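You operate a simulated robot arm through the tools that you are given. There is no shell and no other tool. Be economical: measure what you need, move in short steps, check, and stop when the job is done.

The job below is to be done with a simulated two-armed robot. You get a single attempt, and the scene is never put back.

Task
Take the cap off the vial that says "59" on the violet bench and lay it down there.

Only the result counts: the job must be done as asked and must still hold three seconds after the hand-in. Knocking over, shifting, dropping, spilling or breaking anything else fails it. Lids that push on must go on centred and level and be pressed home; caps that screw on are set level and turned clockwise until they are tight.

Robot
Two 7-joint arms with two-finger parallel grippers on one trunk, on a base that drives. Base frame: it is fixed to the floor where the robot stands at the start and does not move with it; the origin is under the middle of the robot, x ahead of it, y to its left, z up. Readings come in m, rad, newtons and seconds.
The left shoulder is at the start at [0.05, 0.161, 1.148], the right one opposite. With the tool pointing down near the work surface each hand reaches from about 0.24 to 0.68 m from the robot's upright axis, wherever it stands, measured 20 degrees to its own side. Payload 3.43 kg a hand.
The TCP of each hand is the grasp point between the finger pads, 0.03 m short of the fingertips. In the tool frame z runs along the fingers and y along their closing line. The gripper opens to 0.094 m. The fingers are 0.028 m wide and 0.01 m thick; the gripper's body (0.05 by 0.096 m) begins 0.055 m behind the TCP.
Orientation is that of the tool frame in the base frame, as [roll, pitch, yaw] about the fixed x, y, z axes, in that order (R = Rz(yaw) Ry(pitch) Rx(roll)). With the fingers straight down and closing along the base's y, the tool's x points along the base's -x, its y along +y and its z along -z.

Tools
- The arms move only by the tool apply_moves. It takes "left_increments", "right_increments" or both (then of equal length, played together; a hand with none holds still); each is a list of rows, each a list of 7 numbers: the shift along the tool's x, y, z in units of 150 mm (1.0 is 150 mm), then the turn, a rotation vector about the tool's x, y, z in units of 45 degrees (1.0 is 45 degrees), then the closure, from 0 (fully open) to 1 (shut). In form: [[x, y, z, ax, ay, az, claw], ...]. A call has 1 to 8 rows; each row is the pose to reach, as a shift and turn from the pose commanded when the call began, along the tool's axes at that moment. A call with a number of a shift or a turn outside -1 to 1 is refused whole. Each row takes 0.2 s and may step no farther than 0.05 m and 0.15 rad from the row before; otherwise, or with a gripper value out of range, the whole call is refused. A pose out of reach is approached as far as the arm can. The call stops where the force on the tool passes 40 N (or 10 N more than at its start, if that is more) or the arm is blocked; 0.2 s more then pass. Each finger travels about 0.045 m/s and halts on what it meets, pressing with about 40 N; the grip force reading is that of the motor and also rises with nothing between the fingers. The clock runs only during rows and for 0.2 s after the last one: add rows that repeat a pose to give the fingers time. It gives the time, the measured TCP pose, the force on the tool (base axes), the opening and the grip force at its end, in the units of the frame above (readings bear some noise), with the torque about the TCP (base axes, N m) and any sound that the robot's microphone picked up.
- Cameras (640 x 400 px; columns grow to the right, rows downward): "scene" is now at [0.1286, 0.0224, 1.2896]; the picture's right is [0.25, -0.97, 0.00], its down [-0.38, -0.10, -0.92] and it looks along [0.89, 0.23, -0.39] (base axes); focal length 215 px, centre (320, 200). "left" rides on the left gripper at [0.076, -0.014, -0.103] in its tool frame; the picture's right is [0.18, 0.98, 0.00], its down [-0.75, 0.14, -0.64] and it looks along [-0.63, 0.12, 0.77] (tool axes); focal length 243 px, centre (320, 200). "right" rides on the right gripper at [0.076, 0.014, -0.102] in its tool frame; the picture's right is [-0.18, 0.98, 0.00], its down [-0.75, -0.14, -0.64] and it looks along [-0.63, -0.12, 0.77] (tool axes); focal length 243 px, centre (320, 200). There is no depth. A picture from a camera that has moved, and an enlarged one, comes with that camera's place and axes in the base frame and with its lens.
- get_image(camera): a new picture of that camera. It takes no simulated time.
- move_column(by): slides the trunk up (or, below 0, down) by that many m; the arms and the scene camera ride with it, the base frame stays. It gives what a move gives, with no picture.
- drive_base(legs): drives the robot by 1 to 6 legs, each [ahead, left, turn to the left] in m, m and rad, along the robot's own axes; the way and the turn of a leg run together, so that a leg with both is an arc; at most 1.5 m and 3.142 rad a leg. The arms and the cameras ride along, it lands a little off, and it stops where it bumps. It gives what a move gives.
- pan_tilt(pan, tilt): turns the head with the scene camera to pan (to the left, within 1.396 rad either way) and tilt (down, from -0.506 to 1.204), counted from straight ahead of the robot. It gives what a move gives.
- zoom(camera, box): a new picture of the part [left, top, right, bottom] of that camera's present view, enlarged. It takes no simulated time.
- close_job(): hands the job in; it is judged then, once.

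Work in short steps. Places have to be worked out from the pictures, the camera data and where the tool is seen: move nearer, look again, correct. Check each grasp and each placing, and mend what went wrong. You have 120 turns and 100 pictures in all, those below and enlarged ones among them. Open the grippers and draw the arms clear of the work before you hand the job in, unless the task says otherwise; then end with one line.

The tools are called after "Emit:" as name(argument=value, ...) on one line, values as JSON. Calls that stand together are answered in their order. apply_moves: Moves the arms, as the interface text tells. Its arguments: {"type":"object","properties":{"left_increments":{"type":"array"},"right_increments":{"type":"array"}},"required":[]} The other tools are called the same way: move_column (by) slides the trunk up or down; drive_base (legs) drives the base; pan_tilt (pan, tilt) turns the head that bears the scene camera; get_image (camera) takes a picture; zoom (camera, box) takes an enlarged picture of a part of a camera's view; close_job () hands the job in.

At the start:

```text
time_s: 0.0
left_eef_pos: [0.3541, 0.2049, 1.1888]
left_tcp_rot: [-3.138, 0.0, -3.139]
left_ft_force: [0.3, 0.0, -0.4]
left_ft_torque: [-0.01, -0.03, -0.03]
left_finger_gap: 0.094
left_gripper_force: 0.0
right_eef_pos: [0.4003, -0.0907, 1.2182]
right_tcp_rot: [-3.141, 0.0, 3.141]
right_ft_force: [-0.5, -1.3, 0.3]
right_ft_torque: [0.02, -0.02, 0.02]
right_finger_gap: 0.0942
right_gripper_force: 0.1
trunk travel left (down, up): [-0.175, 0.092]
robot x, y, heading: [0.0021, -0.0021, 0.002]
head pan, tilt: [0.255, 0.407]
```

scene: 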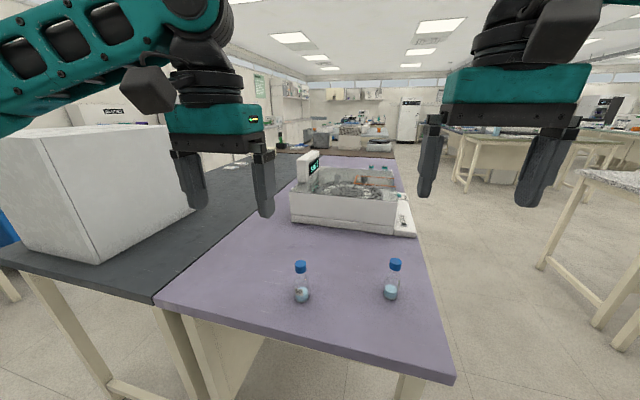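
right: 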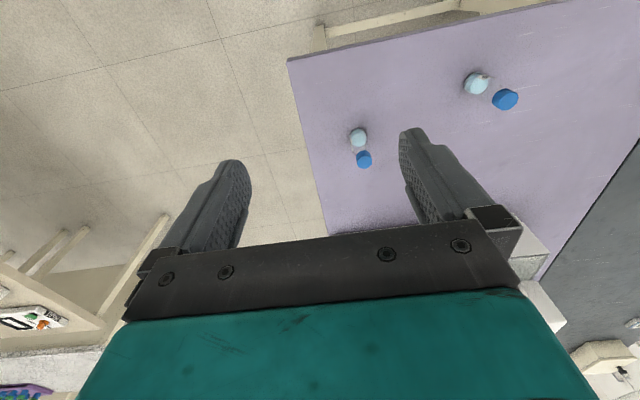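
left: 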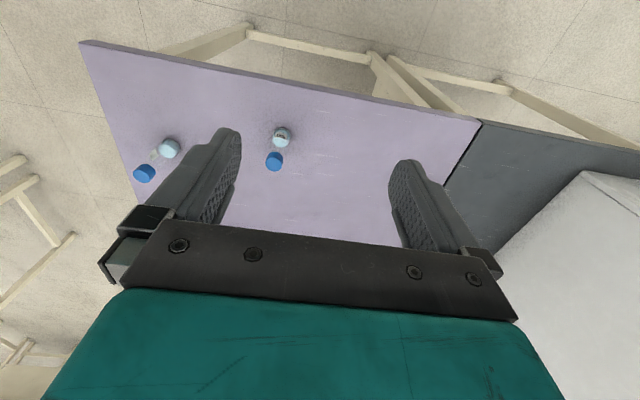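

I see two capped vials near the front of the violet bench; I zoom in to read labels.

Emit:
zoom(camera="scene", box=[270, 240, 430, 320])

Emit:
zoom(camera="left", box=[120, 110, 320, 200])

Emit:
zoom(camera="scene", box=[280, 140, 440, 240])

```text
4.00 times, centred on (350, 280) of scene
camera zoom: at [0.1286, 0.0224, 1.2896], right [0.25, -0.97, 0.0], down [-0.38, -0.1, -0.92], along [0.89, 0.23, -0.39], focal length 861 px, centre (200, -120)
```

zoom: 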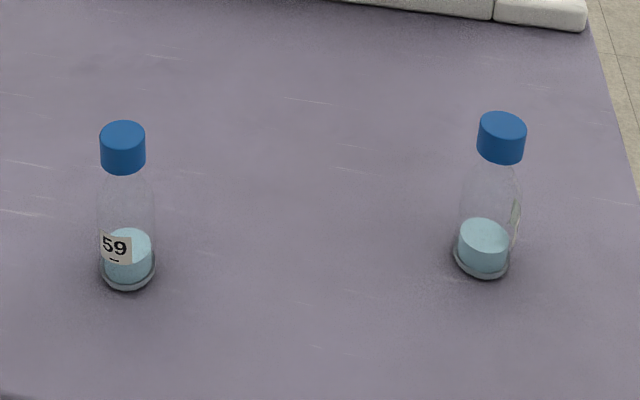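

```text
3.20 times, centred on (220, 155) of left
camera zoom: at [0.2777, 0.191, 1.2904], right [-0.19, 0.98, 0.0], down [0.75, 0.14, 0.64], along [0.63, 0.12, -0.77], focal length 776 px, centre (640, 344)
```

zoom: 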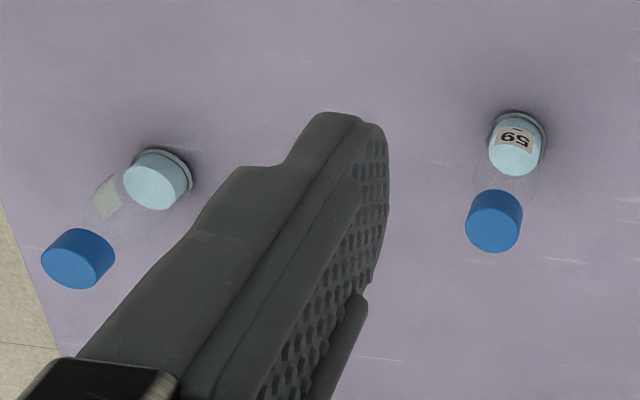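

```text
4.00 times, centred on (360, 190) of scene
camera zoom: at [0.1286, 0.0224, 1.2896], right [0.25, -0.97, 0.0], down [-0.38, -0.1, -0.92], along [0.89, 0.23, -0.39], focal length 861 px, centre (160, 240)
```

zoom: 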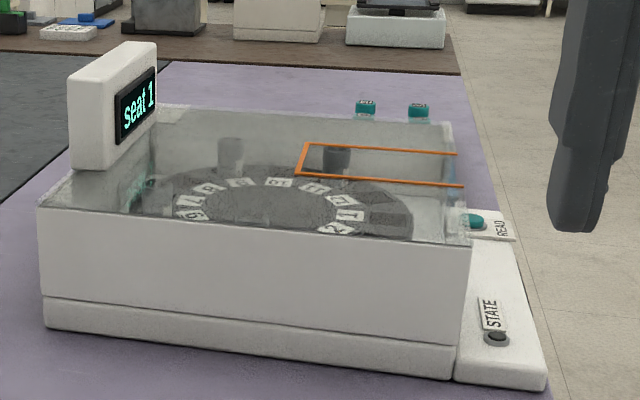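

The vial "59" is the left one. Triangulating gives its cap at about [0.482, 0.159, 0.97], the bench top at z≈0.867, and the bench's near edge at x≈0.40. I bring the left hand above the cap first, with the fingertips clear, and look again.

Emit:
apply_moves(left_increments=[[-0.2, -0.075, 0.18, 0, 0, 0, 0], [-0.42, -0.15, 0.36, 0, 0, 0, 0], [-0.64, -0.23, 0.54, 0, 0, 0, 0], [-0.853, -0.307, 0.7, 0, 0, 0, 0], [-0.853, -0.307, 0.7, 0, 0, 0, 0]])

Emit:
get_image(camera="left")

Emit:
get_image(camera="scene")

```text
time_s: 1.2
left_eef_pos: [0.4831, 0.1622, 1.0838]
left_tcp_rot: [-3.138, 0.001, -3.141]
left_ft_force: [0.7, -0.5, 0.9]
left_ft_torque: [-0.04, -0.02, 0.01]
left_finger_gap: 0.094
left_gripper_force: 0.0
right_eef_pos: [0.3996, -0.0893, 1.2183]
right_tcp_rot: [3.141, 0.003, 3.139]
right_ft_force: [0.6, -0.9, 0.9]
right_ft_torque: [-0.02, 0.01, -0.02]
right_finger_gap: 0.0941
right_gripper_force: 0.0
trunk travel left (down, up): [-0.175, 0.092]
robot x, y, heading: [-0.001, -0.0025, -0.005]
head pan, tilt: [0.255, 0.407]
```

```text
93 pictures are left
camera left: at [0.4061, 0.1474, 1.1856], right [-0.19, 0.98, 0.0], down [0.75, 0.14, 0.64], along [0.63, 0.12, -0.77], focal length 243 px, centre (320, 200)
```

left: 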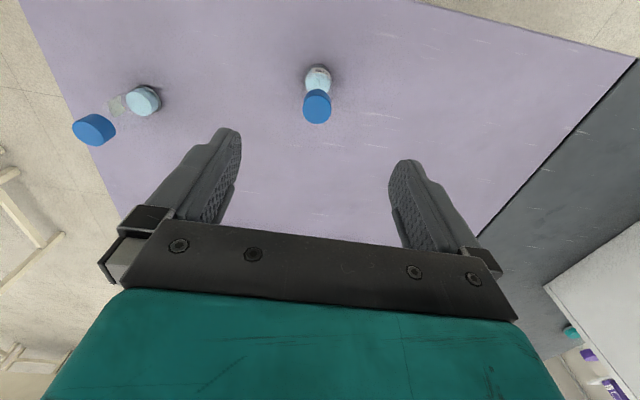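

```text
92 pictures are left
camera scene: at [0.1283, 0.0225, 1.2896], right [0.25, -0.97, 0.0], down [-0.38, -0.1, -0.92], along [0.89, 0.23, -0.39], focal length 215 px, centre (320, 200)
```

scene: 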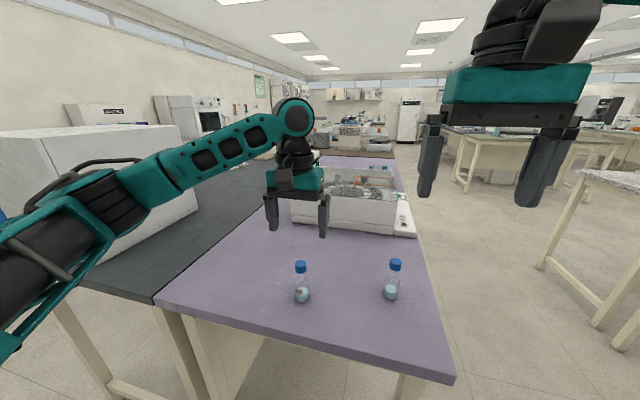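

The left-hand view agrees: cap at about [0.480, 0.160, 0.97]. I lower the open left hand around the cap.

Emit:
apply_moves(left_increments=[[0.02, -0.013, 0.25, 0, 0, 0, 0], [0.02, -0.013, 0.5, 0, 0, 0, 0], [0.02, -0.013, 0.69, 0, 0, 0, 0], [0.02, -0.013, 0.69, 0, 0, 0, 0]])

Emit:
get_image(camera="left")

Emit:
zoom(camera="scene", box=[240, 200, 400, 320])

```text
time_s: 2.2
left_eef_pos: [0.4801, 0.1569, 0.9805]
left_tcp_rot: [-3.138, 0.0, -3.141]
left_ft_force: [-0.6, -0.4, -0.2]
left_ft_torque: [0.0, -0.01, 0.0]
left_finger_gap: 0.0939
left_gripper_force: 0.0
right_eef_pos: [0.3995, -0.089, 1.2177]
right_tcp_rot: [-3.141, 0.0, 3.141]
right_ft_force: [0.3, -0.2, 0.2]
right_ft_torque: [0.0, 0.01, 0.03]
right_finger_gap: 0.0938
right_gripper_force: 0.0
trunk travel left (down, up): [-0.175, 0.092]
robot x, y, heading: [-0.0004, -0.0043, -0.001]
head pan, tilt: [0.255, 0.407]
```

```text
91 pictures are left
camera left: at [0.4031, 0.1429, 1.0823], right [-0.19, 0.98, 0.0], down [0.75, 0.14, 0.64], along [0.63, 0.12, -0.77], focal length 243 px, centre (320, 200)
```

left: 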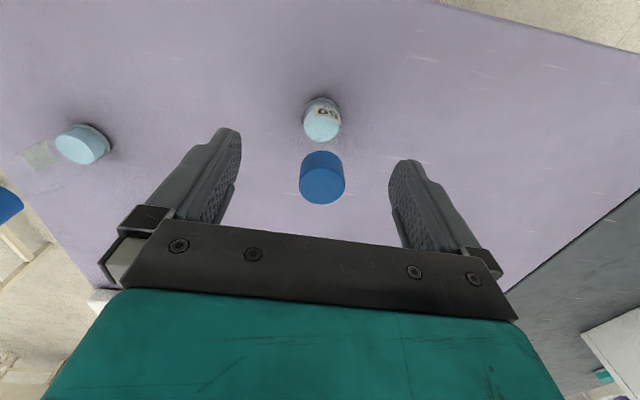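

```text
3.33 times, centred on (320, 260) of scene
camera zoom: at [0.1285, 0.0223, 1.2896], right [0.25, -0.97, 0.0], down [-0.38, -0.1, -0.92], along [0.89, 0.23, -0.39], focal length 717 px, centre (320, 0)
```

zoom: 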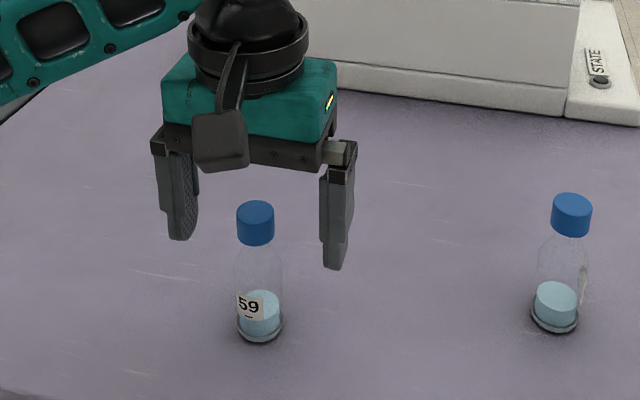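

The cap sits between the fingers (y≈0.158 against the tool's 0.157). I close the left hand on it.

Emit:
apply_moves(left_increments=[[0.01, 0.005, 0.01, 0, 0, 0, 0.5], [0.01, 0.005, 0.01, 0, 0, 0, 0.8], [0.01, 0.005, 0.01, 0, 0, 0, 1], [0.01, 0.005, 0.01, 0, 0, 0, 1], [0.01, 0.005, 0.01, 0, 0, 0, 1], [0.01, 0.005, 0.01, 0, 0, 0, 1]])

Emit:
zoom(camera="scene", box=[240, 200, 400, 320])

```text
time_s: 3.6
left_eef_pos: [0.4792, 0.1571, 0.9781]
left_tcp_rot: [-3.14, 0.0, -3.141]
left_ft_force: [0.3, 0.2, -0.5]
left_ft_torque: [0.02, -0.02, -0.02]
left_finger_gap: 0.0205
left_gripper_force: 40.4
right_eef_pos: [0.3999, -0.0896, 1.218]
right_tcp_rot: [3.14, -0.001, 3.139]
right_ft_force: [0.1, -0.4, -0.7]
right_ft_torque: [0.0, 0.03, 0.01]
right_finger_gap: 0.0938
right_gripper_force: 0.0
trunk travel left (down, up): [-0.175, 0.092]
robot x, y, heading: [0.0036, 0.0002, -0.002]
head pan, tilt: [0.255, 0.407]
```

```text
3.33 times, centred on (320, 260) of scene
camera zoom: at [0.1286, 0.0224, 1.2896], right [0.25, -0.97, 0.0], down [-0.38, -0.1, -0.92], along [0.89, 0.23, -0.39], focal length 717 px, centre (320, 0)
```

zoom: 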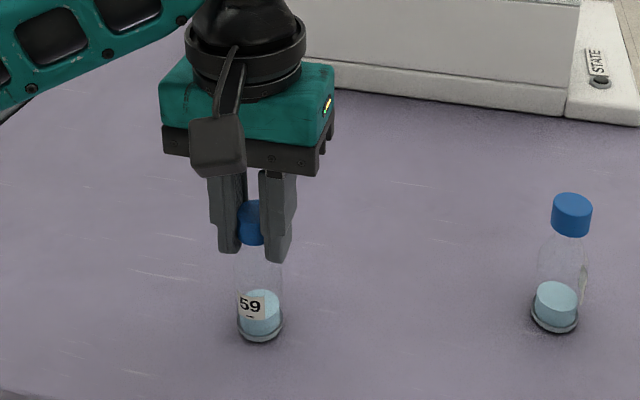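

The left hand holds the cap (gap 20.5 mm, 40 N). Next I bring the right hand round to hold the vial's body from the near side, in stages. First it goes nearer and lower and yaws 30° left.

Emit:
apply_moves(right_increments=[[0.033, 0.15, 0.197, 0, 0, -0.167, 0], [0.067, 0.3, 0.393, 0, 0, -0.333, 0], [0.1, 0.45, 0.59, 0, 0, -0.5, 0], [0.133, 0.6, 0.787, 0, 0, -0.667, 0], [0.133, 0.6, 0.787, 0, 0, -0.667, 0]])

Emit:
get_image(camera="scene")

```text
time_s: 4.8
left_eef_pos: [0.4789, 0.1558, 0.9785]
left_tcp_rot: [-3.14, 0.001, -3.139]
left_ft_force: [0.5, -0.7, 0.4]
left_ft_torque: [0.01, 0.04, 0.02]
left_finger_gap: 0.0204
left_gripper_force: 39.6
right_eef_pos: [0.3802, -0.0008, 1.0981]
right_tcp_rot: [3.141, 0.002, -2.619]
right_ft_force: [0.4, 0.3, -0.5]
right_ft_torque: [-0.01, 0.01, 0.01]
right_finger_gap: 0.0942
right_gripper_force: 0.1
trunk travel left (down, up): [-0.175, 0.092]
robot x, y, heading: [0.0, 0.0028, -0.0]
head pan, tilt: [0.255, 0.407]
```

```text
88 pictures are left
camera scene: at [0.1286, 0.0223, 1.2896], right [0.25, -0.97, 0.0], down [-0.38, -0.1, -0.92], along [0.89, 0.23, -0.39], focal length 215 px, centre (320, 200)
```

scene: 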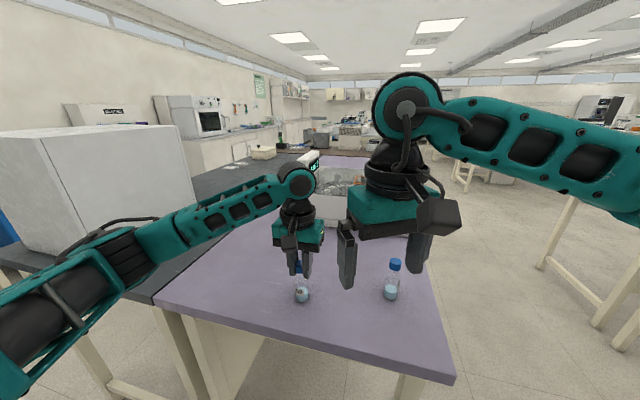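

The yaw worked. Now I tilt the right hand forward 45° so the fingers point at the vial, staying well behind it.

Emit:
apply_moves(right_increments=[[-0.017, 0.03, 0.055, 0, -0.167, 0, 0], [-0.033, 0.058, 0.11, 0, -0.333, 0, 0], [-0.05, 0.087, 0.167, 0, -0.5, 0, 0], [-0.067, 0.115, 0.22, 0, -0.667, 0, 0], [-0.083, 0.144, 0.28, 0, -0.833, 0, 0], [-0.1, 0.173, 0.333, 0, -1, 0, 0], [-0.1, 0.173, 0.333, 0, -1, 0, 0]])

Emit:
get_image(camera="scene")

Emit:
get_image(camera="right")

```text
time_s: 6.4
left_eef_pos: [0.4782, 0.1577, 0.9788]
left_tcp_rot: [-3.138, -0.001, -3.14]
left_ft_force: [0.6, 0.2, -0.4]
left_ft_torque: [0.01, -0.05, -0.01]
left_finger_gap: 0.0205
left_gripper_force: 40.4
right_eef_pos: [0.3798, 0.0296, 1.0498]
right_tcp_rot: [3.139, 0.786, -2.619]
right_ft_force: [-0.9, -0.2, -0.4]
right_ft_torque: [0.02, 0.01, 0.0]
right_finger_gap: 0.0941
right_gripper_force: 0.0
trunk travel left (down, up): [-0.175, 0.092]
robot x, y, heading: [-0.0015, 0.0013, 0.003]
head pan, tilt: [0.255, 0.407]
```

```text
87 pictures are left
camera scene: at [0.1286, 0.0224, 1.2896], right [0.25, -0.97, 0.0], down [-0.38, -0.1, -0.92], along [0.89, 0.23, -0.39], focal length 215 px, centre (320, 200)
```

scene: 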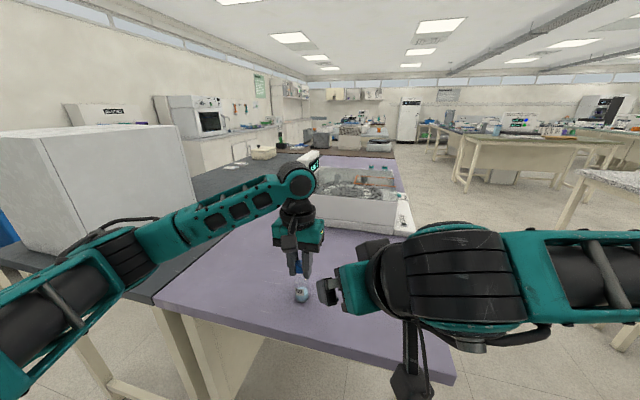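

```text
86 pictures are left
camera right: at [0.2647, -0.0212, 1.0669], right [-0.38, 0.92, 0.13], down [0.14, -0.09, 0.99], along [0.92, 0.39, -0.09], focal length 243 px, centre (320, 200)
```

right: 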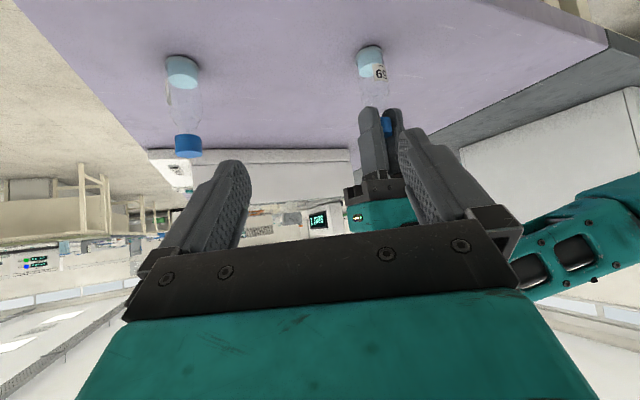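

The 45° tilt was reached and the two hands are clear of each other. I go on to the pre-grasp, 0.115 m back from the vial body along the approach line, tilted to 60°.

Emit:
apply_moves(right_increments=[[0.04, 0.1, 0.16, 0, -0.083, 0, 0], [0.08, 0.2, 0.32, 0, -0.167, 0, 0], [0.12, 0.3, 0.48, 0, -0.25, 0, 0], [0.159, 0.404, 0.642, 0, -0.333, 0, 0], [0.159, 0.404, 0.642, 0, -0.333, 0, 0]])

Emit:
get_image(camera="scene")

Emit:
get_image(camera="right")

```text
time_s: 7.6
left_eef_pos: [0.4791, 0.1587, 0.979]
left_tcp_rot: [-3.141, 0.0, -3.138]
left_ft_force: [-0.8, -0.4, -1.2]
left_ft_torque: [-0.03, 0.0, -0.02]
left_finger_gap: 0.0203
left_gripper_force: 39.9
right_eef_pos: [0.3954, 0.108, 0.968]
right_tcp_rot: [3.141, 1.049, -2.62]
right_ft_force: [0.1, -0.1, 0.8]
right_ft_torque: [0.02, -0.03, -0.01]
right_finger_gap: 0.094
right_gripper_force: 0.1
trunk travel left (down, up): [-0.175, 0.092]
robot x, y, heading: [-0.0013, 0.0012, -0.001]
head pan, tilt: [0.255, 0.407]
```

```text
85 pictures are left
camera scene: at [0.1286, 0.0223, 1.2896], right [0.25, -0.97, 0.0], down [-0.38, -0.1, -0.92], along [0.89, 0.23, -0.39], focal length 215 px, centre (320, 200)
```

scene: 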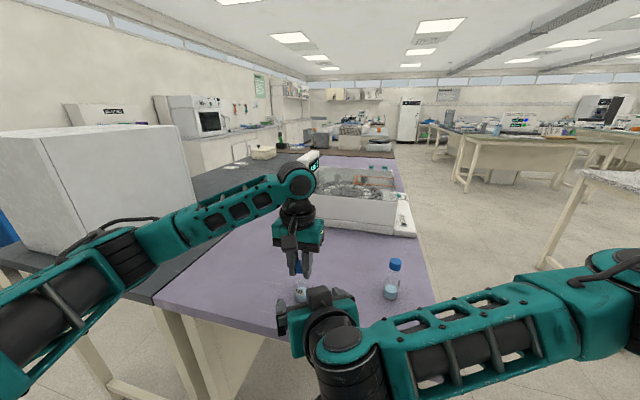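

```text
84 pictures are left
camera right: at [0.2796, 0.0565, 0.9517], right [-0.41, 0.9, 0.16], down [-0.09, -0.21, 0.97], along [0.91, 0.39, 0.16], focal length 243 px, centre (320, 200)
```

right: 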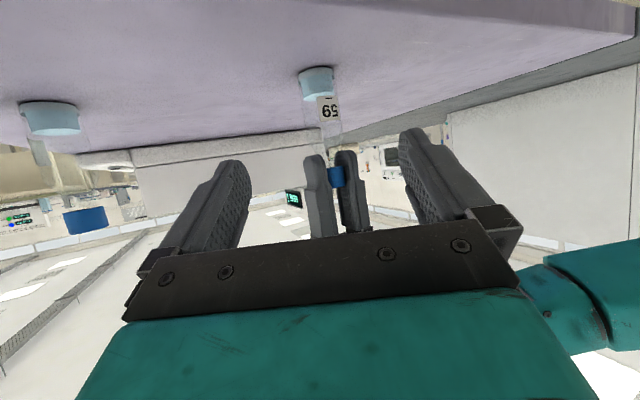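

The approach line passes about 1–2 mm from the vial axis. I advance the right hand about 0.06 m, look, then finish.

Emit:
apply_moves(right_increments=[[0.01, 0.005, 0.2, 0, 0, 0, 0], [0.03, 0.01, 0.4, 0, 0, 0, 0], [0.03, 0.01, 0.4, 0, 0, 0, 0]])

Emit:
get_image(camera="right")

Emit:
zoom(camera="scene", box=[220, 220, 460, 370])

```text
time_s: 8.4
left_eef_pos: [0.4789, 0.1574, 0.9786]
left_tcp_rot: [-3.14, -0.002, -3.14]
left_ft_force: [-0.3, 0.0, -0.4]
left_ft_torque: [0.03, 0.01, -0.02]
left_finger_gap: 0.0205
left_gripper_force: 40.3
right_eef_pos: [0.4385, 0.1351, 0.9332]
right_tcp_rot: [-3.141, 1.049, -2.617]
right_ft_force: [0.2, 0.5, -0.1]
right_ft_torque: [0.03, -0.01, 0.0]
right_finger_gap: 0.0939
right_gripper_force: 0.1
trunk travel left (down, up): [-0.175, 0.092]
robot x, y, heading: [-0.0006, 0.0036, 0.003]
head pan, tilt: [0.255, 0.407]
```

```text
83 pictures are left
camera right: at [0.3217, 0.0829, 0.9165], right [-0.41, 0.9, 0.16], down [-0.09, -0.21, 0.97], along [0.91, 0.39, 0.16], focal length 243 px, centre (320, 200)
```

right: 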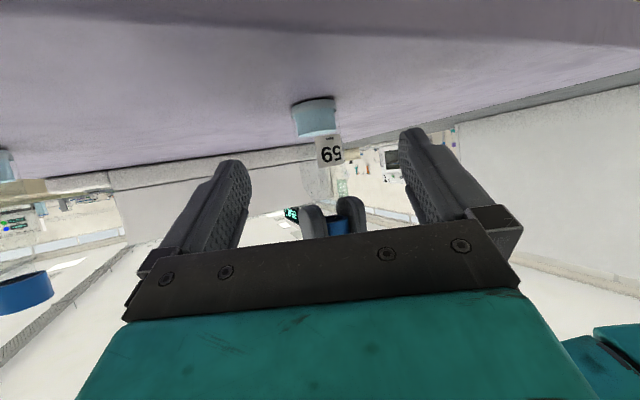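

```text
2.67 times, centred on (340, 295) of scene
camera zoom: at [0.1286, 0.0223, 1.2896], right [0.25, -0.97, 0.0], down [-0.38, -0.1, -0.92], along [0.89, 0.23, -0.39], focal length 574 px, centre (267, -53)
```

zoom: 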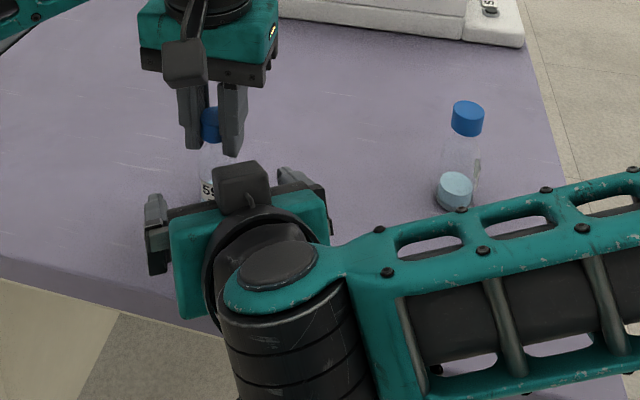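

A dark box sits on top of the right gripper, so I check its clearance to the left hand before going on.

Emit:
get_image(camera="left")

Emit:
zoom(camera="scene", box=[265, 235, 355, 300])

```text
81 pictures are left
camera left: at [0.4017, 0.1439, 1.0806], right [-0.19, 0.98, 0.0], down [0.75, 0.14, 0.64], along [0.63, 0.12, -0.77], focal length 243 px, centre (320, 200)
```

left: 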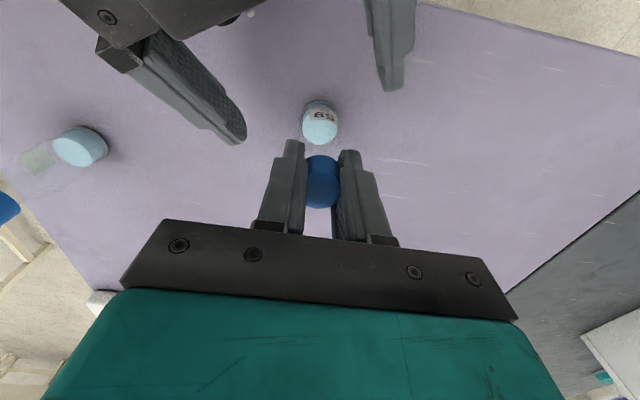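

```text
6.15 times, centred on (310, 268) of scene
camera zoom: at [0.1286, 0.0223, 1.2896], right [0.25, -0.97, 0.0], down [-0.38, -0.1, -0.92], along [0.89, 0.23, -0.39], focal length 1324 px, centre (382, -215)
```

zoom: 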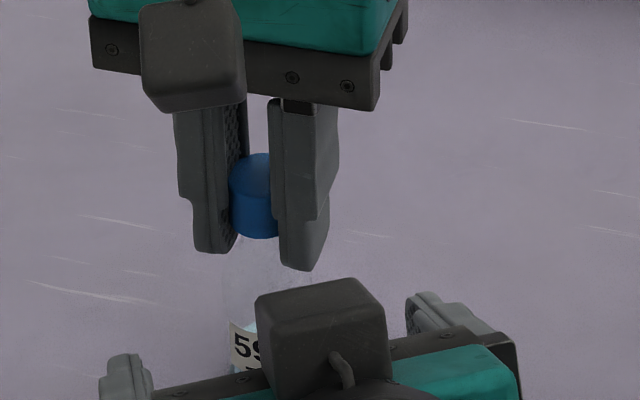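

The box's front-top edge should end near x≈0.44, z≈0.99. That leaves about 25 mm to the left fingers and more than 40 mm to its body. I finish the approach with the fingers still open.

Emit:
apply_moves(right_increments=[[0, 0, 0.09, 0, 0, 0, 0], [0, 0, 0.18, 0, 0, 0, 0], [0, 0, 0.25, 0, 0, 0, 0], [0, 0, 0.25, 0, 0, 0, 0]])

Emit:
get_image(camera="left")

Emit:
zoom(camera="scene", box=[265, 235, 355, 300])

```text
time_s: 9.4
left_eef_pos: [0.4789, 0.158, 0.9785]
left_tcp_rot: [-3.141, -0.001, -3.141]
left_ft_force: [0.2, 0.4, 0.2]
left_ft_torque: [-0.04, 0.02, 0.04]
left_finger_gap: 0.0202
left_gripper_force: 39.9
right_eef_pos: [0.4653, 0.1512, 0.9145]
right_tcp_rot: [3.141, 1.047, -2.618]
right_ft_force: [-0.1, -0.1, 0.0]
right_ft_torque: [-0.01, 0.02, -0.04]
right_finger_gap: 0.0942
right_gripper_force: 0.0
trunk travel left (down, up): [-0.175, 0.092]
robot x, y, heading: [-0.0006, 0.0056, 0.002]
head pan, tilt: [0.255, 0.407]
```

```text
79 pictures are left
camera left: at [0.4017, 0.1439, 1.0806], right [-0.19, 0.98, 0.0], down [0.75, 0.14, 0.64], along [0.63, 0.12, -0.77], focal length 243 px, centre (320, 200)
```

left: 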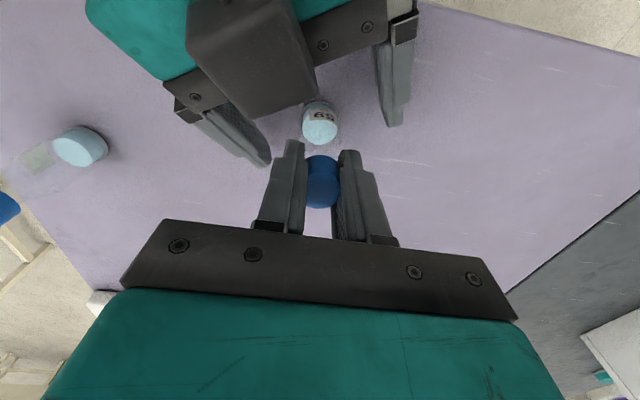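

```text
6.15 times, centred on (310, 268) of scene
camera zoom: at [0.1286, 0.0223, 1.2896], right [0.25, -0.97, 0.0], down [-0.38, -0.1, -0.92], along [0.89, 0.23, -0.39], focal length 1324 px, centre (382, -215)
```

zoom: 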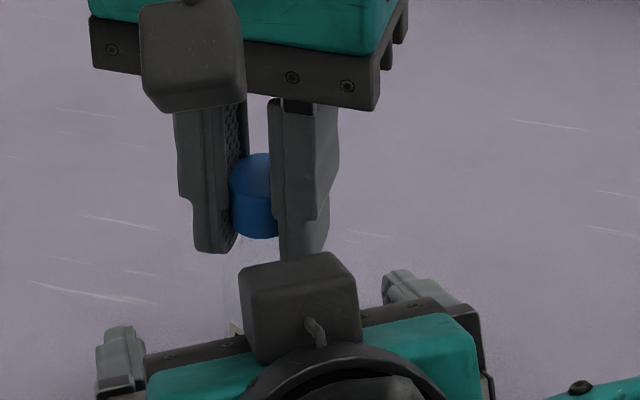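

The vial body sits between the right fingers. I close the right hand gradually and watch the forces.

Emit:
apply_moves(right_increments=[[0, 0, 0, 0, 0, 0, 0.3], [0, 0, 0, 0, 0, 0, 0.5], [0, 0, 0, 0, 0, 0, 0.6], [0, 0, 0, 0, 0, 0, 0.66], [0, 0, 0, 0, 0, 0, 0.66], [0, 0, 0, 0, 0, 0, 0.66]])

Emit:
get_image(camera="left")

Emit:
get_image(camera="right")

```text
time_s: 10.8
left_eef_pos: [0.4791, 0.1583, 0.9786]
left_tcp_rot: [-3.14, 0.0, -3.138]
left_ft_force: [-0.6, 0.8, 0.4]
left_ft_torque: [0.03, 0.0, 0.01]
left_finger_gap: 0.0203
left_gripper_force: 39.9
right_eef_pos: [0.4654, 0.1503, 0.9136]
right_tcp_rot: [3.141, 1.047, -2.62]
right_ft_force: [0.7, -0.1, -0.4]
right_ft_torque: [0.0, 0.02, 0.0]
right_finger_gap: 0.0319
right_gripper_force: 0.3
trunk travel left (down, up): [-0.175, 0.092]
robot x, y, heading: [-0.0001, 0.0009, -0.0]
head pan, tilt: [0.255, 0.407]
```

```text
77 pictures are left
camera left: at [0.4017, 0.144, 1.0805], right [-0.19, 0.98, 0.0], down [0.75, 0.14, 0.64], along [0.63, 0.12, -0.77], focal length 243 px, centre (320, 200)
```

left: 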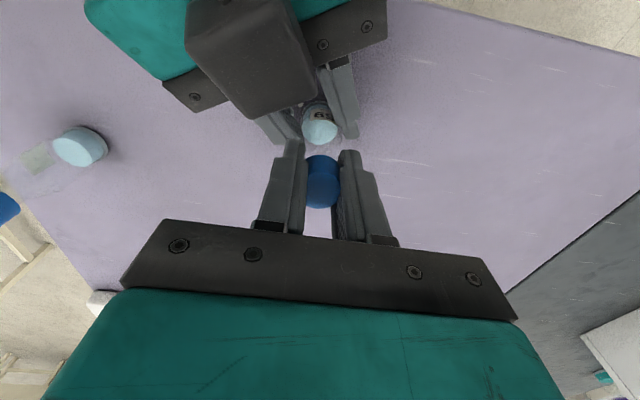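

```text
76 pictures are left
camera right: at [0.3488, 0.0988, 0.8981], right [-0.41, 0.9, 0.16], down [-0.09, -0.21, 0.97], along [0.91, 0.39, 0.16], focal length 243 px, centre (320, 200)
```

right: 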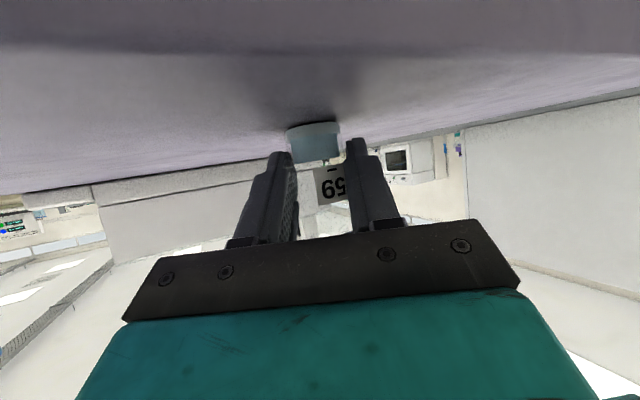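

The vial is centred between the right fingers, gap 32 mm with no contact yet. I close fully on the body.

Emit:
apply_moves(right_increments=[[0, 0, 0, 0, 0, 0, 0.7], [0, 0, 0, 0, 0, 0, 0.75], [0, 0, 0, 0, 0, 0, 0.8], [0, 0, 0, 0, 0, 0, 0.85]])

```text
time_s: 11.8
left_eef_pos: [0.4789, 0.1586, 0.9799]
left_tcp_rot: [-3.139, 0.001, -3.139]
left_ft_force: [1.8, 10.5, 0.7]
left_ft_torque: [0.25, -0.07, -0.01]
left_finger_gap: 0.0203
left_gripper_force: 40.1
right_eef_pos: [0.4646, 0.1508, 0.9145]
right_tcp_rot: [-3.141, 1.05, -2.618]
right_ft_force: [0.1, -9.3, 4.2]
right_ft_torque: [0.59, 0.11, -0.17]
right_finger_gap: 0.0274
right_gripper_force: 39.5
trunk travel left (down, up): [-0.175, 0.092]
robot x, y, heading: [0.0024, -0.0008, -0.002]
head pan, tilt: [0.255, 0.407]
```

Both are gripped, but they push against each other by about 10 N sideways. I shift the right hand about 1 mm toward -y to relieve it.

Emit:
apply_moves(right_increments=[[0, -0.007, 0, 0, 0, 0, 0.85], [0, -0.007, 0, 0, 0, 0, 0.85]])

```text
time_s: 12.4
left_eef_pos: [0.4783, 0.1577, 0.9786]
left_tcp_rot: [-3.139, 0.003, -3.138]
left_ft_force: [3.9, 5.1, -0.2]
left_ft_torque: [0.19, -0.23, 0.03]
left_finger_gap: 0.0201
left_gripper_force: 39.6
right_eef_pos: [0.4661, 0.1498, 0.9139]
right_tcp_rot: [3.141, 1.048, -2.62]
right_ft_force: [-4.6, -6.0, 2.1]
right_ft_torque: [-0.11, -0.25, 0.1]
right_finger_gap: 0.0272
right_gripper_force: 40.1
trunk travel left (down, up): [-0.175, 0.092]
robot x, y, heading: [0.0004, 0.0017, -0.001]
head pan, tilt: [0.255, 0.407]
```

Only about 6 N remains. I ease the right hand back slightly and twist the cap 20° anticlockwise (seen from above) to see how it responds.

Emit:
apply_moves(left_increments=[[0, 0, 0, 0, 0, -0.1, 1], [0, 0, 0, 0, 0, -0.25, 1], [0, 0, 0, 0, 0, -0.45, 1], [0, 0, 0, 0, 0, -0.45, 1]], right_increments=[[0, -0.003, -0.005, 0, 0, 0, 0.85], [0, -0.003, -0.005, 0, 0, 0, 0.85], [0, -0.003, -0.005, 0, 0, 0, 0.85], [0, -0.003, -0.005, 0, 0, 0, 0.85]])

Emit:
get_image(camera="right")

```text
refused: row 3 steps farther than a row can; nothing moved
```

```text
75 pictures are left
camera right: at [0.349, 0.0981, 0.8977], right [-0.41, 0.9, 0.16], down [-0.08, -0.21, 0.97], along [0.91, 0.39, 0.16], focal length 243 px, centre (320, 200)
```

right: 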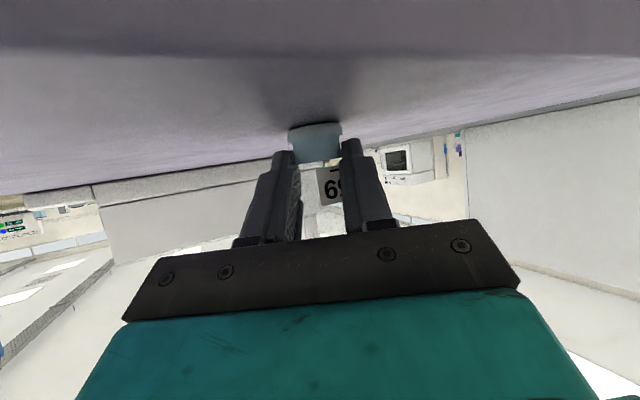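

One step was too large, so I redo the twist in smaller rows.

Emit:
apply_moves(left_increments=[[0, 0, 0, 0, 0, -0.15, 1], [0, 0, 0, 0, 0, -0.3, 1], [0, 0, 0, 0, 0, -0.45, 1], [0, 0, 0, 0, 0, -0.45, 1]], right_increments=[[0, -0.003, -0.005, 0, 0, 0, 0.85], [0, -0.003, -0.005, 0, 0, 0, 0.85], [0, -0.003, -0.005, 0, 0, 0, 0.85], [0, -0.003, -0.005, 0, 0, 0, 0.85]])

Emit:
get_image(camera="right")

```text
time_s: 13.4
left_eef_pos: [0.4786, 0.1563, 0.9791]
left_tcp_rot: [-3.138, 0.0, -2.784]
left_ft_force: [6.9, 0.5, -0.2]
left_ft_torque: [0.15, -0.36, 0.05]
left_finger_gap: 0.0203
left_gripper_force: 39.7
right_eef_pos: [0.4643, 0.1503, 0.9137]
right_tcp_rot: [-3.14, 1.047, -2.618]
right_ft_force: [-6.9, 0.1, 2.5]
right_ft_torque: [-0.37, -0.24, 0.16]
right_finger_gap: 0.0272
right_gripper_force: 40.1
trunk travel left (down, up): [-0.175, 0.092]
robot x, y, heading: [-0.0, 0.0009, 0.002]
head pan, tilt: [0.255, 0.407]
```

```text
74 pictures are left
camera right: at [0.3485, 0.0975, 0.8977], right [-0.41, 0.9, 0.16], down [-0.08, -0.21, 0.97], along [0.91, 0.39, 0.16], focal length 243 px, centre (320, 200)
```

right: 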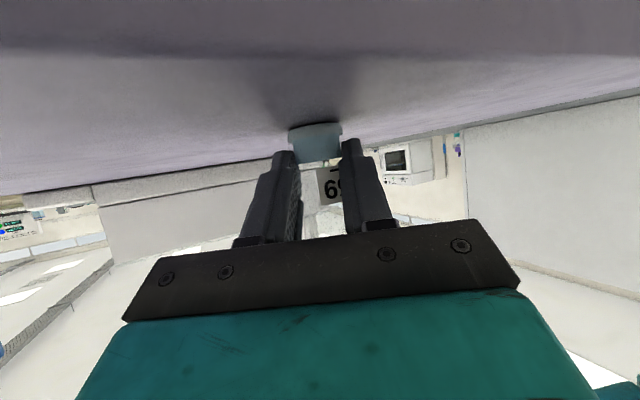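

The label did not move, so the vial is held while the cap turns with little torque. I raise the left hand 2 mm to see whether the cap is free or threaded.

Emit:
apply_moves(left_increments=[[0, 0, -0.007, 0, 0, 0, 1], [0, 0, -0.013, 0, 0, 0, 1], [0, 0, -0.013, 0, 0, 0, 1]])

Emit:
zoom(camera="scene", box=[265, 235, 355, 300])

Emit:
zoom(camera="left", box=[240, 80, 400, 220])

```text
time_s: 14.2
left_eef_pos: [0.4787, 0.1577, 0.9806]
left_tcp_rot: [-3.139, -0.003, -2.785]
left_ft_force: [7.2, 0.7, -3.9]
left_ft_torque: [0.17, -0.46, 0.0]
left_finger_gap: 0.0205
left_gripper_force: 40.3
right_eef_pos: [0.4641, 0.1501, 0.9135]
right_tcp_rot: [3.141, 1.049, -2.618]
right_ft_force: [-6.8, -1.2, 4.6]
right_ft_torque: [0.12, 0.03, -0.17]
right_finger_gap: 0.0273
right_gripper_force: 40.4
trunk travel left (down, up): [-0.175, 0.092]
robot x, y, heading: [0.0007, -0.0014, -0.001]
head pan, tilt: [0.255, 0.407]
```

```text
6.15 times, centred on (310, 268) of scene
camera zoom: at [0.1286, 0.0224, 1.2895], right [0.25, -0.97, 0.0], down [-0.38, -0.1, -0.92], along [0.89, 0.23, -0.39], focal length 1324 px, centre (382, -215)
```

zoom: 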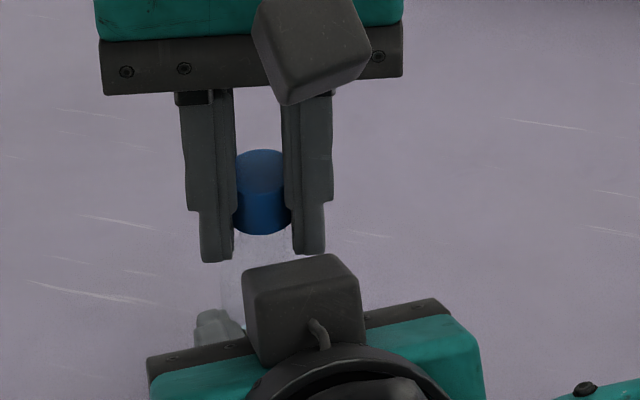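

```text
2.86 times, centred on (320, 150) of left
camera zoom: at [0.4113, 0.1185, 1.0824], right [-0.51, 0.86, 0.0], down [0.66, 0.4, 0.64], along [0.55, 0.33, -0.77], focal length 693 px, centre (320, 343)
```

zoom: 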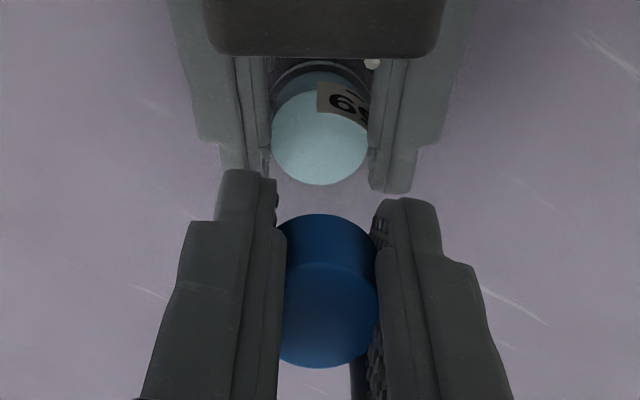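

A 2 mm rise gives only 4 N of pull, so the cap is still attached and probably threaded. I unscrew a further 45° and trim the sideways load.

Emit:
apply_moves(left_increments=[[-0.006, -0.002, 0, 0, 0, -0.167, 1], [-0.006, -0.002, 0, 0, 0, -0.333, 1], [-0.006, -0.002, 0, 0, 0, -0.5, 1], [-0.006, -0.002, 0, 0, 0, -0.667, 1], [-0.006, -0.002, 0, 0, 0, -0.833, 1], [-0.006, -0.002, 0, 0, 0, -1, 1], [-0.006, -0.002, 0, 0, 0, -1, 1]])

Emit:
zoom(camera="scene", box=[265, 235, 355, 300])

Emit:
zoom(camera="left", box=[240, 80, 400, 220])

```text
time_s: 15.8
left_eef_pos: [0.4798, 0.1573, 0.9801]
left_tcp_rot: [-3.14, -0.003, -2.001]
left_ft_force: [3.6, -16.0, -0.7]
left_ft_torque: [-0.12, 0.0, -0.02]
left_finger_gap: 0.0206
left_gripper_force: 39.8
right_eef_pos: [0.4654, 0.1483, 0.9125]
right_tcp_rot: [3.141, 1.048, -2.618]
right_ft_force: [-4.7, 15.5, 1.6]
right_ft_torque: [-0.97, -0.3, 0.28]
right_finger_gap: 0.0279
right_gripper_force: 40.0
trunk travel left (down, up): [-0.175, 0.092]
robot x, y, heading: [-0.0023, -0.0026, 0.007]
head pan, tilt: [0.255, 0.407]
```

```text
6.15 times, centred on (310, 268) of scene
camera zoom: at [0.1286, 0.0224, 1.2895], right [0.25, -0.97, 0.0], down [-0.38, -0.1, -0.92], along [0.89, 0.23, -0.39], focal length 1324 px, centre (382, -215)
```

zoom: 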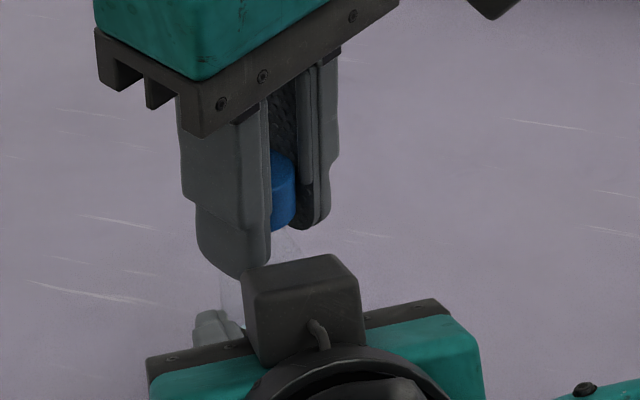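

```text
2.86 times, centred on (320, 150) of left
camera zoom: at [0.4599, 0.0828, 1.0831], right [-0.97, 0.24, 0.0], down [0.19, 0.75, 0.64], along [0.16, 0.62, -0.77], focal length 693 px, centre (320, 343)
```

zoom: 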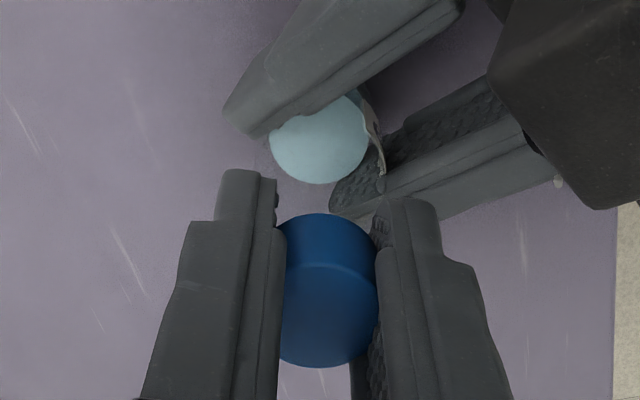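

There is now a 16 N sideways load, and the lift force fell from 4 N to about 1 N, so the cap seems to be climbing a thread. I shift the left hand about 2 mm toward -y to relieve the side load and check the vial in the right view.

Emit:
apply_moves(left_increments=[[0.006, 0.003, 0, 0, 0, 0, 1], [0.012, 0.006, 0, 0, 0, 0, 1], [0.012, 0.006, 0, 0, 0, 0, 1]])

Emit:
zoom(camera="right", box=[220, 100, 420, 250])

```text
time_s: 16.6
left_eef_pos: [0.4799, 0.1574, 0.98]
left_tcp_rot: [-3.138, -0.002, -1.999]
left_ft_force: [15.2, -9.2, -2.4]
left_ft_torque: [-0.08, -0.09, -0.05]
left_finger_gap: 0.0203
left_gripper_force: 39.8
right_eef_pos: [0.4651, 0.1497, 0.9138]
right_tcp_rot: [3.14, 1.049, -2.617]
right_ft_force: [-15.4, 7.8, 1.2]
right_ft_torque: [-0.49, -0.96, 0.25]
right_finger_gap: 0.0277
right_gripper_force: 40.2
trunk travel left (down, up): [-0.175, 0.092]
robot x, y, heading: [0.0048, 0.0017, 0.004]
head pan, tilt: [0.255, 0.407]
```

```text
2.67 times, centred on (320, 175) of right
camera zoom: at [0.3483, 0.0974, 0.8974], right [-0.41, 0.9, 0.16], down [-0.08, -0.21, 0.97], along [0.91, 0.39, 0.16], focal length 647 px, centre (320, 267)
```

zoom: 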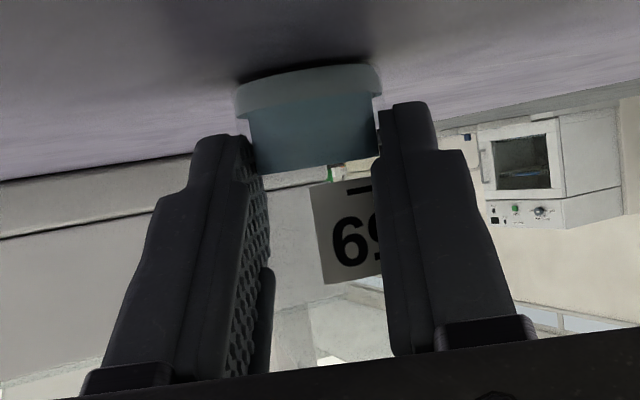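

The vial is still upright and held. The load is now along +x, so I shift the left hand about 2 mm that way while turning 20° more.

Emit:
apply_moves(left_increments=[[-0.003, 0.006, 0, 0, 0, 0, 1], [-0.0055, 0.012, 0, 0, 0, 0, 1], [-0.0055, 0.012, 0, 0, 0, -0.15, 1], [-0.0055, 0.012, 0, 0, 0, -0.3, 1], [-0.0055, 0.012, 0, 0, 0, -0.45, 1], [-0.0055, 0.012, 0, 0, 0, -0.45, 1]])

```text
time_s: 18.0
left_eef_pos: [0.4772, 0.1572, 0.9803]
left_tcp_rot: [-3.138, -0.005, -1.644]
left_ft_force: [21.3, -6.4, -0.9]
left_ft_torque: [0.21, -0.38, 0.0]
left_finger_gap: 0.0203
left_gripper_force: 39.6
right_eef_pos: [0.4635, 0.1503, 0.9132]
right_tcp_rot: [3.138, 1.046, -2.616]
right_ft_force: [-22.0, 6.0, 0.5]
right_ft_torque: [-0.67, -1.11, 0.3]
right_finger_gap: 0.028
right_gripper_force: 40.2
trunk travel left (down, up): [-0.175, 0.092]
robot x, y, heading: [0.0006, 0.0011, 0.003]
head pan, tilt: [0.255, 0.407]
```

I had the tool y sign wrong for this yaw, so those two shifts went toward -x. I correct by +3.5 mm in x and -1 mm in y.

Emit:
apply_moves(left_increments=[[0.003, -0.008, 0, 0, 0, 0, 1], [0.005, -0.016, 0, 0, 0, 0, 1], [0.005, -0.023, 0, 0, 0, 0, 1], [0.005, -0.023, 0, 0, 0, 0, 1]])

Emit:
zoom(camera="left", box=[240, 80, 400, 220])

```text
time_s: 19.0
left_eef_pos: [0.4798, 0.1564, 0.9806]
left_tcp_rot: [-3.14, -0.003, -1.649]
left_ft_force: [12.0, -11.4, 0.3]
left_ft_torque: [0.26, -0.29, -0.05]
left_finger_gap: 0.0205
left_gripper_force: 39.7
right_eef_pos: [0.4658, 0.1488, 0.9138]
right_tcp_rot: [3.141, 1.048, -2.617]
right_ft_force: [-12.5, 11.0, -0.6]
right_ft_torque: [-0.97, -0.52, 0.18]
right_finger_gap: 0.0278
right_gripper_force: 39.6
trunk travel left (down, up): [-0.175, 0.092]
robot x, y, heading: [-0.0024, 0.0001, -0.003]
head pan, tilt: [0.255, 0.407]
```

```text
2.86 times, centred on (320, 150) of left
camera zoom: at [0.4868, 0.0799, 1.0827], right [-0.99, -0.11, 0.0], down [-0.08, 0.77, 0.64], along [-0.07, 0.64, -0.77], focal length 693 px, centre (320, 343)
```

zoom: 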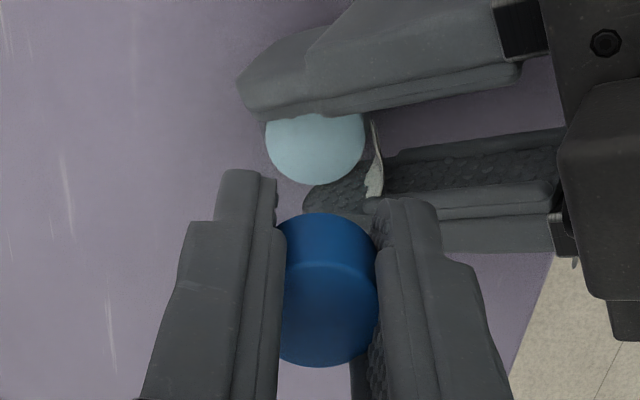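

The pull force is about zero even though the hand is raised. I relieve a little more and raise a further 3 mm to test whether the cap is free.

Emit:
apply_moves(left_increments=[[0.006, -0.007, 0, 0, 0, 0, 1], [0.012, -0.014, 0, 0, 0, 0, 1], [0.012, -0.014, -0.01, 0, 0, 0, 1], [0.012, -0.014, -0.02, 0, 0, 0, 1], [0.012, -0.014, -0.02, 0, 0, 0, 1]])

Emit:
zoom(camera="left", box=[240, 80, 400, 220])

```text
time_s: 20.2
left_eef_pos: [0.4819, 0.1554, 0.9843]
left_tcp_rot: [3.141, -0.004, -1.645]
left_ft_force: [-0.5, 0.4, -5.0]
left_ft_torque: [0.07, -0.05, -0.01]
left_finger_gap: 0.0202
left_gripper_force: 40.3
right_eef_pos: [0.4675, 0.1477, 0.9142]
right_tcp_rot: [3.14, 1.051, -2.62]
right_ft_force: [-0.2, 0.2, 5.1]
right_ft_torque: [0.2, 0.07, -0.24]
right_finger_gap: 0.0269
right_gripper_force: 40.2
trunk travel left (down, up): [-0.175, 0.092]
robot x, y, heading: [0.0019, -0.0039, 0.004]
head pan, tilt: [0.255, 0.407]
```

```text
2.86 times, centred on (320, 150) of left
camera zoom: at [0.4895, 0.0786, 1.0852], right [-0.99, -0.11, 0.0], down [-0.08, 0.76, 0.64], along [-0.07, 0.64, -0.77], focal length 693 px, centre (320, 343)
```

zoom: 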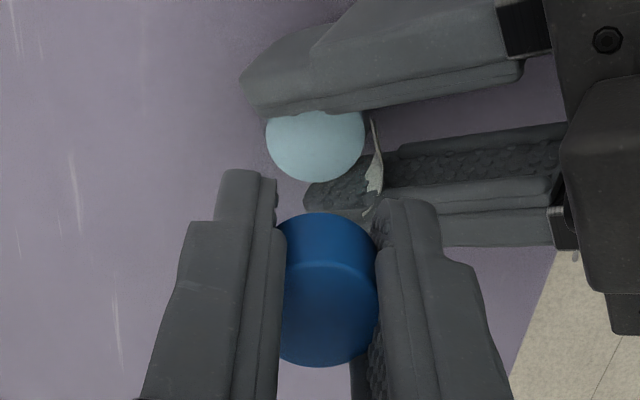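

The sideways load is gone, but 5 N of pull remains, so the cap is still threaded. I turn 45° more with a small centring compensation.

Emit:
apply_moves(left_increments=[[-0.001, -0.002, -0.02, 0, 0, -0.167, 1], [-0.002, -0.004, -0.02, 0, 0, -0.333, 1], [-0.003, -0.006, -0.02, 0, 0, -0.5, 1], [-0.003, -0.008, -0.02, 0, 0, -0.667, 1], [-0.004, -0.01, -0.02, 0, 0, -0.833, 1], [-0.005, -0.012, -0.02, 0, 0, -1, 1], [-0.005, -0.012, -0.02, 0, 0, -1, 1]])

Emit:
zoom(camera="left", box=[240, 80, 400, 220])

Emit:
get_image(camera="scene")

```text
time_s: 21.8
left_eef_pos: [0.5235, 0.172, 0.9775]
left_tcp_rot: [-3.136, -0.011, -0.863]
left_ft_force: [-4.8, -3.8, 33.1]
left_ft_torque: [-0.27, 0.57, -0.02]
left_finger_gap: 0.0221
left_gripper_force: 40.6
left hand out of reach, approached as far as the arm can: row 5, 6, 7
right_eef_pos: [0.4634, 0.1485, 0.9148]
right_tcp_rot: [3.141, 1.049, -2.615]
right_ft_force: [-0.2, -0.3, -0.6]
right_ft_torque: [-0.01, -0.01, 0.0]
right_finger_gap: 0.014
right_gripper_force: 0.1
trunk travel left (down, up): [-0.175, 0.092]
robot x, y, heading: [0.0004, -0.0003, -0.001]
head pan, tilt: [0.255, 0.407]
```

```text
2.86 times, centred on (320, 150) of left
camera zoom: at [0.582, 0.1251, 1.0802], right [-0.63, -0.78, 0.0], down [-0.6, 0.48, 0.63], along [-0.49, 0.4, -0.77], focal length 693 px, centre (320, 343)
```

zoom: 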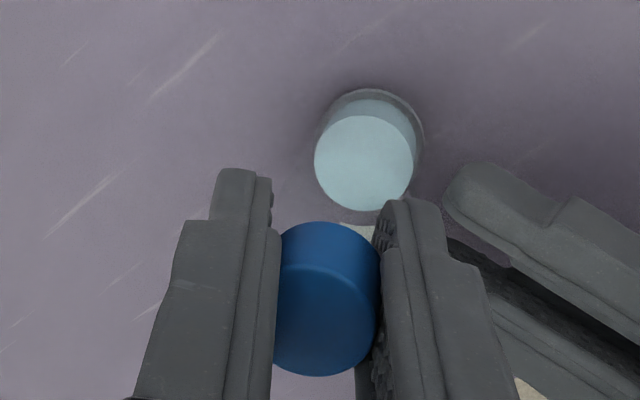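

```text
65 pictures are left
camera scene: at [0.1252, 0.0211, 1.2905], right [0.25, -0.97, 0.0], down [-0.38, -0.1, -0.92], along [0.89, 0.23, -0.39], focal length 215 px, centre (320, 200)
```

scene: 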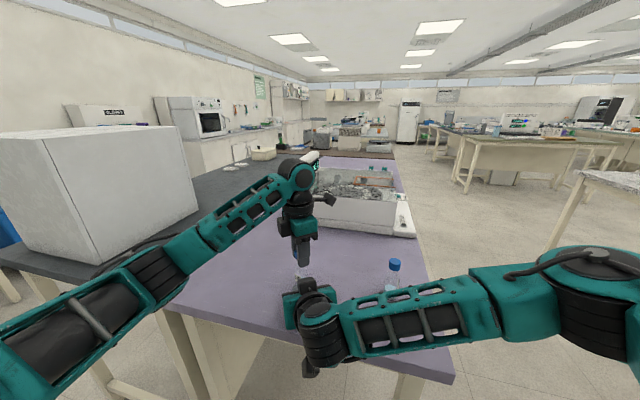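

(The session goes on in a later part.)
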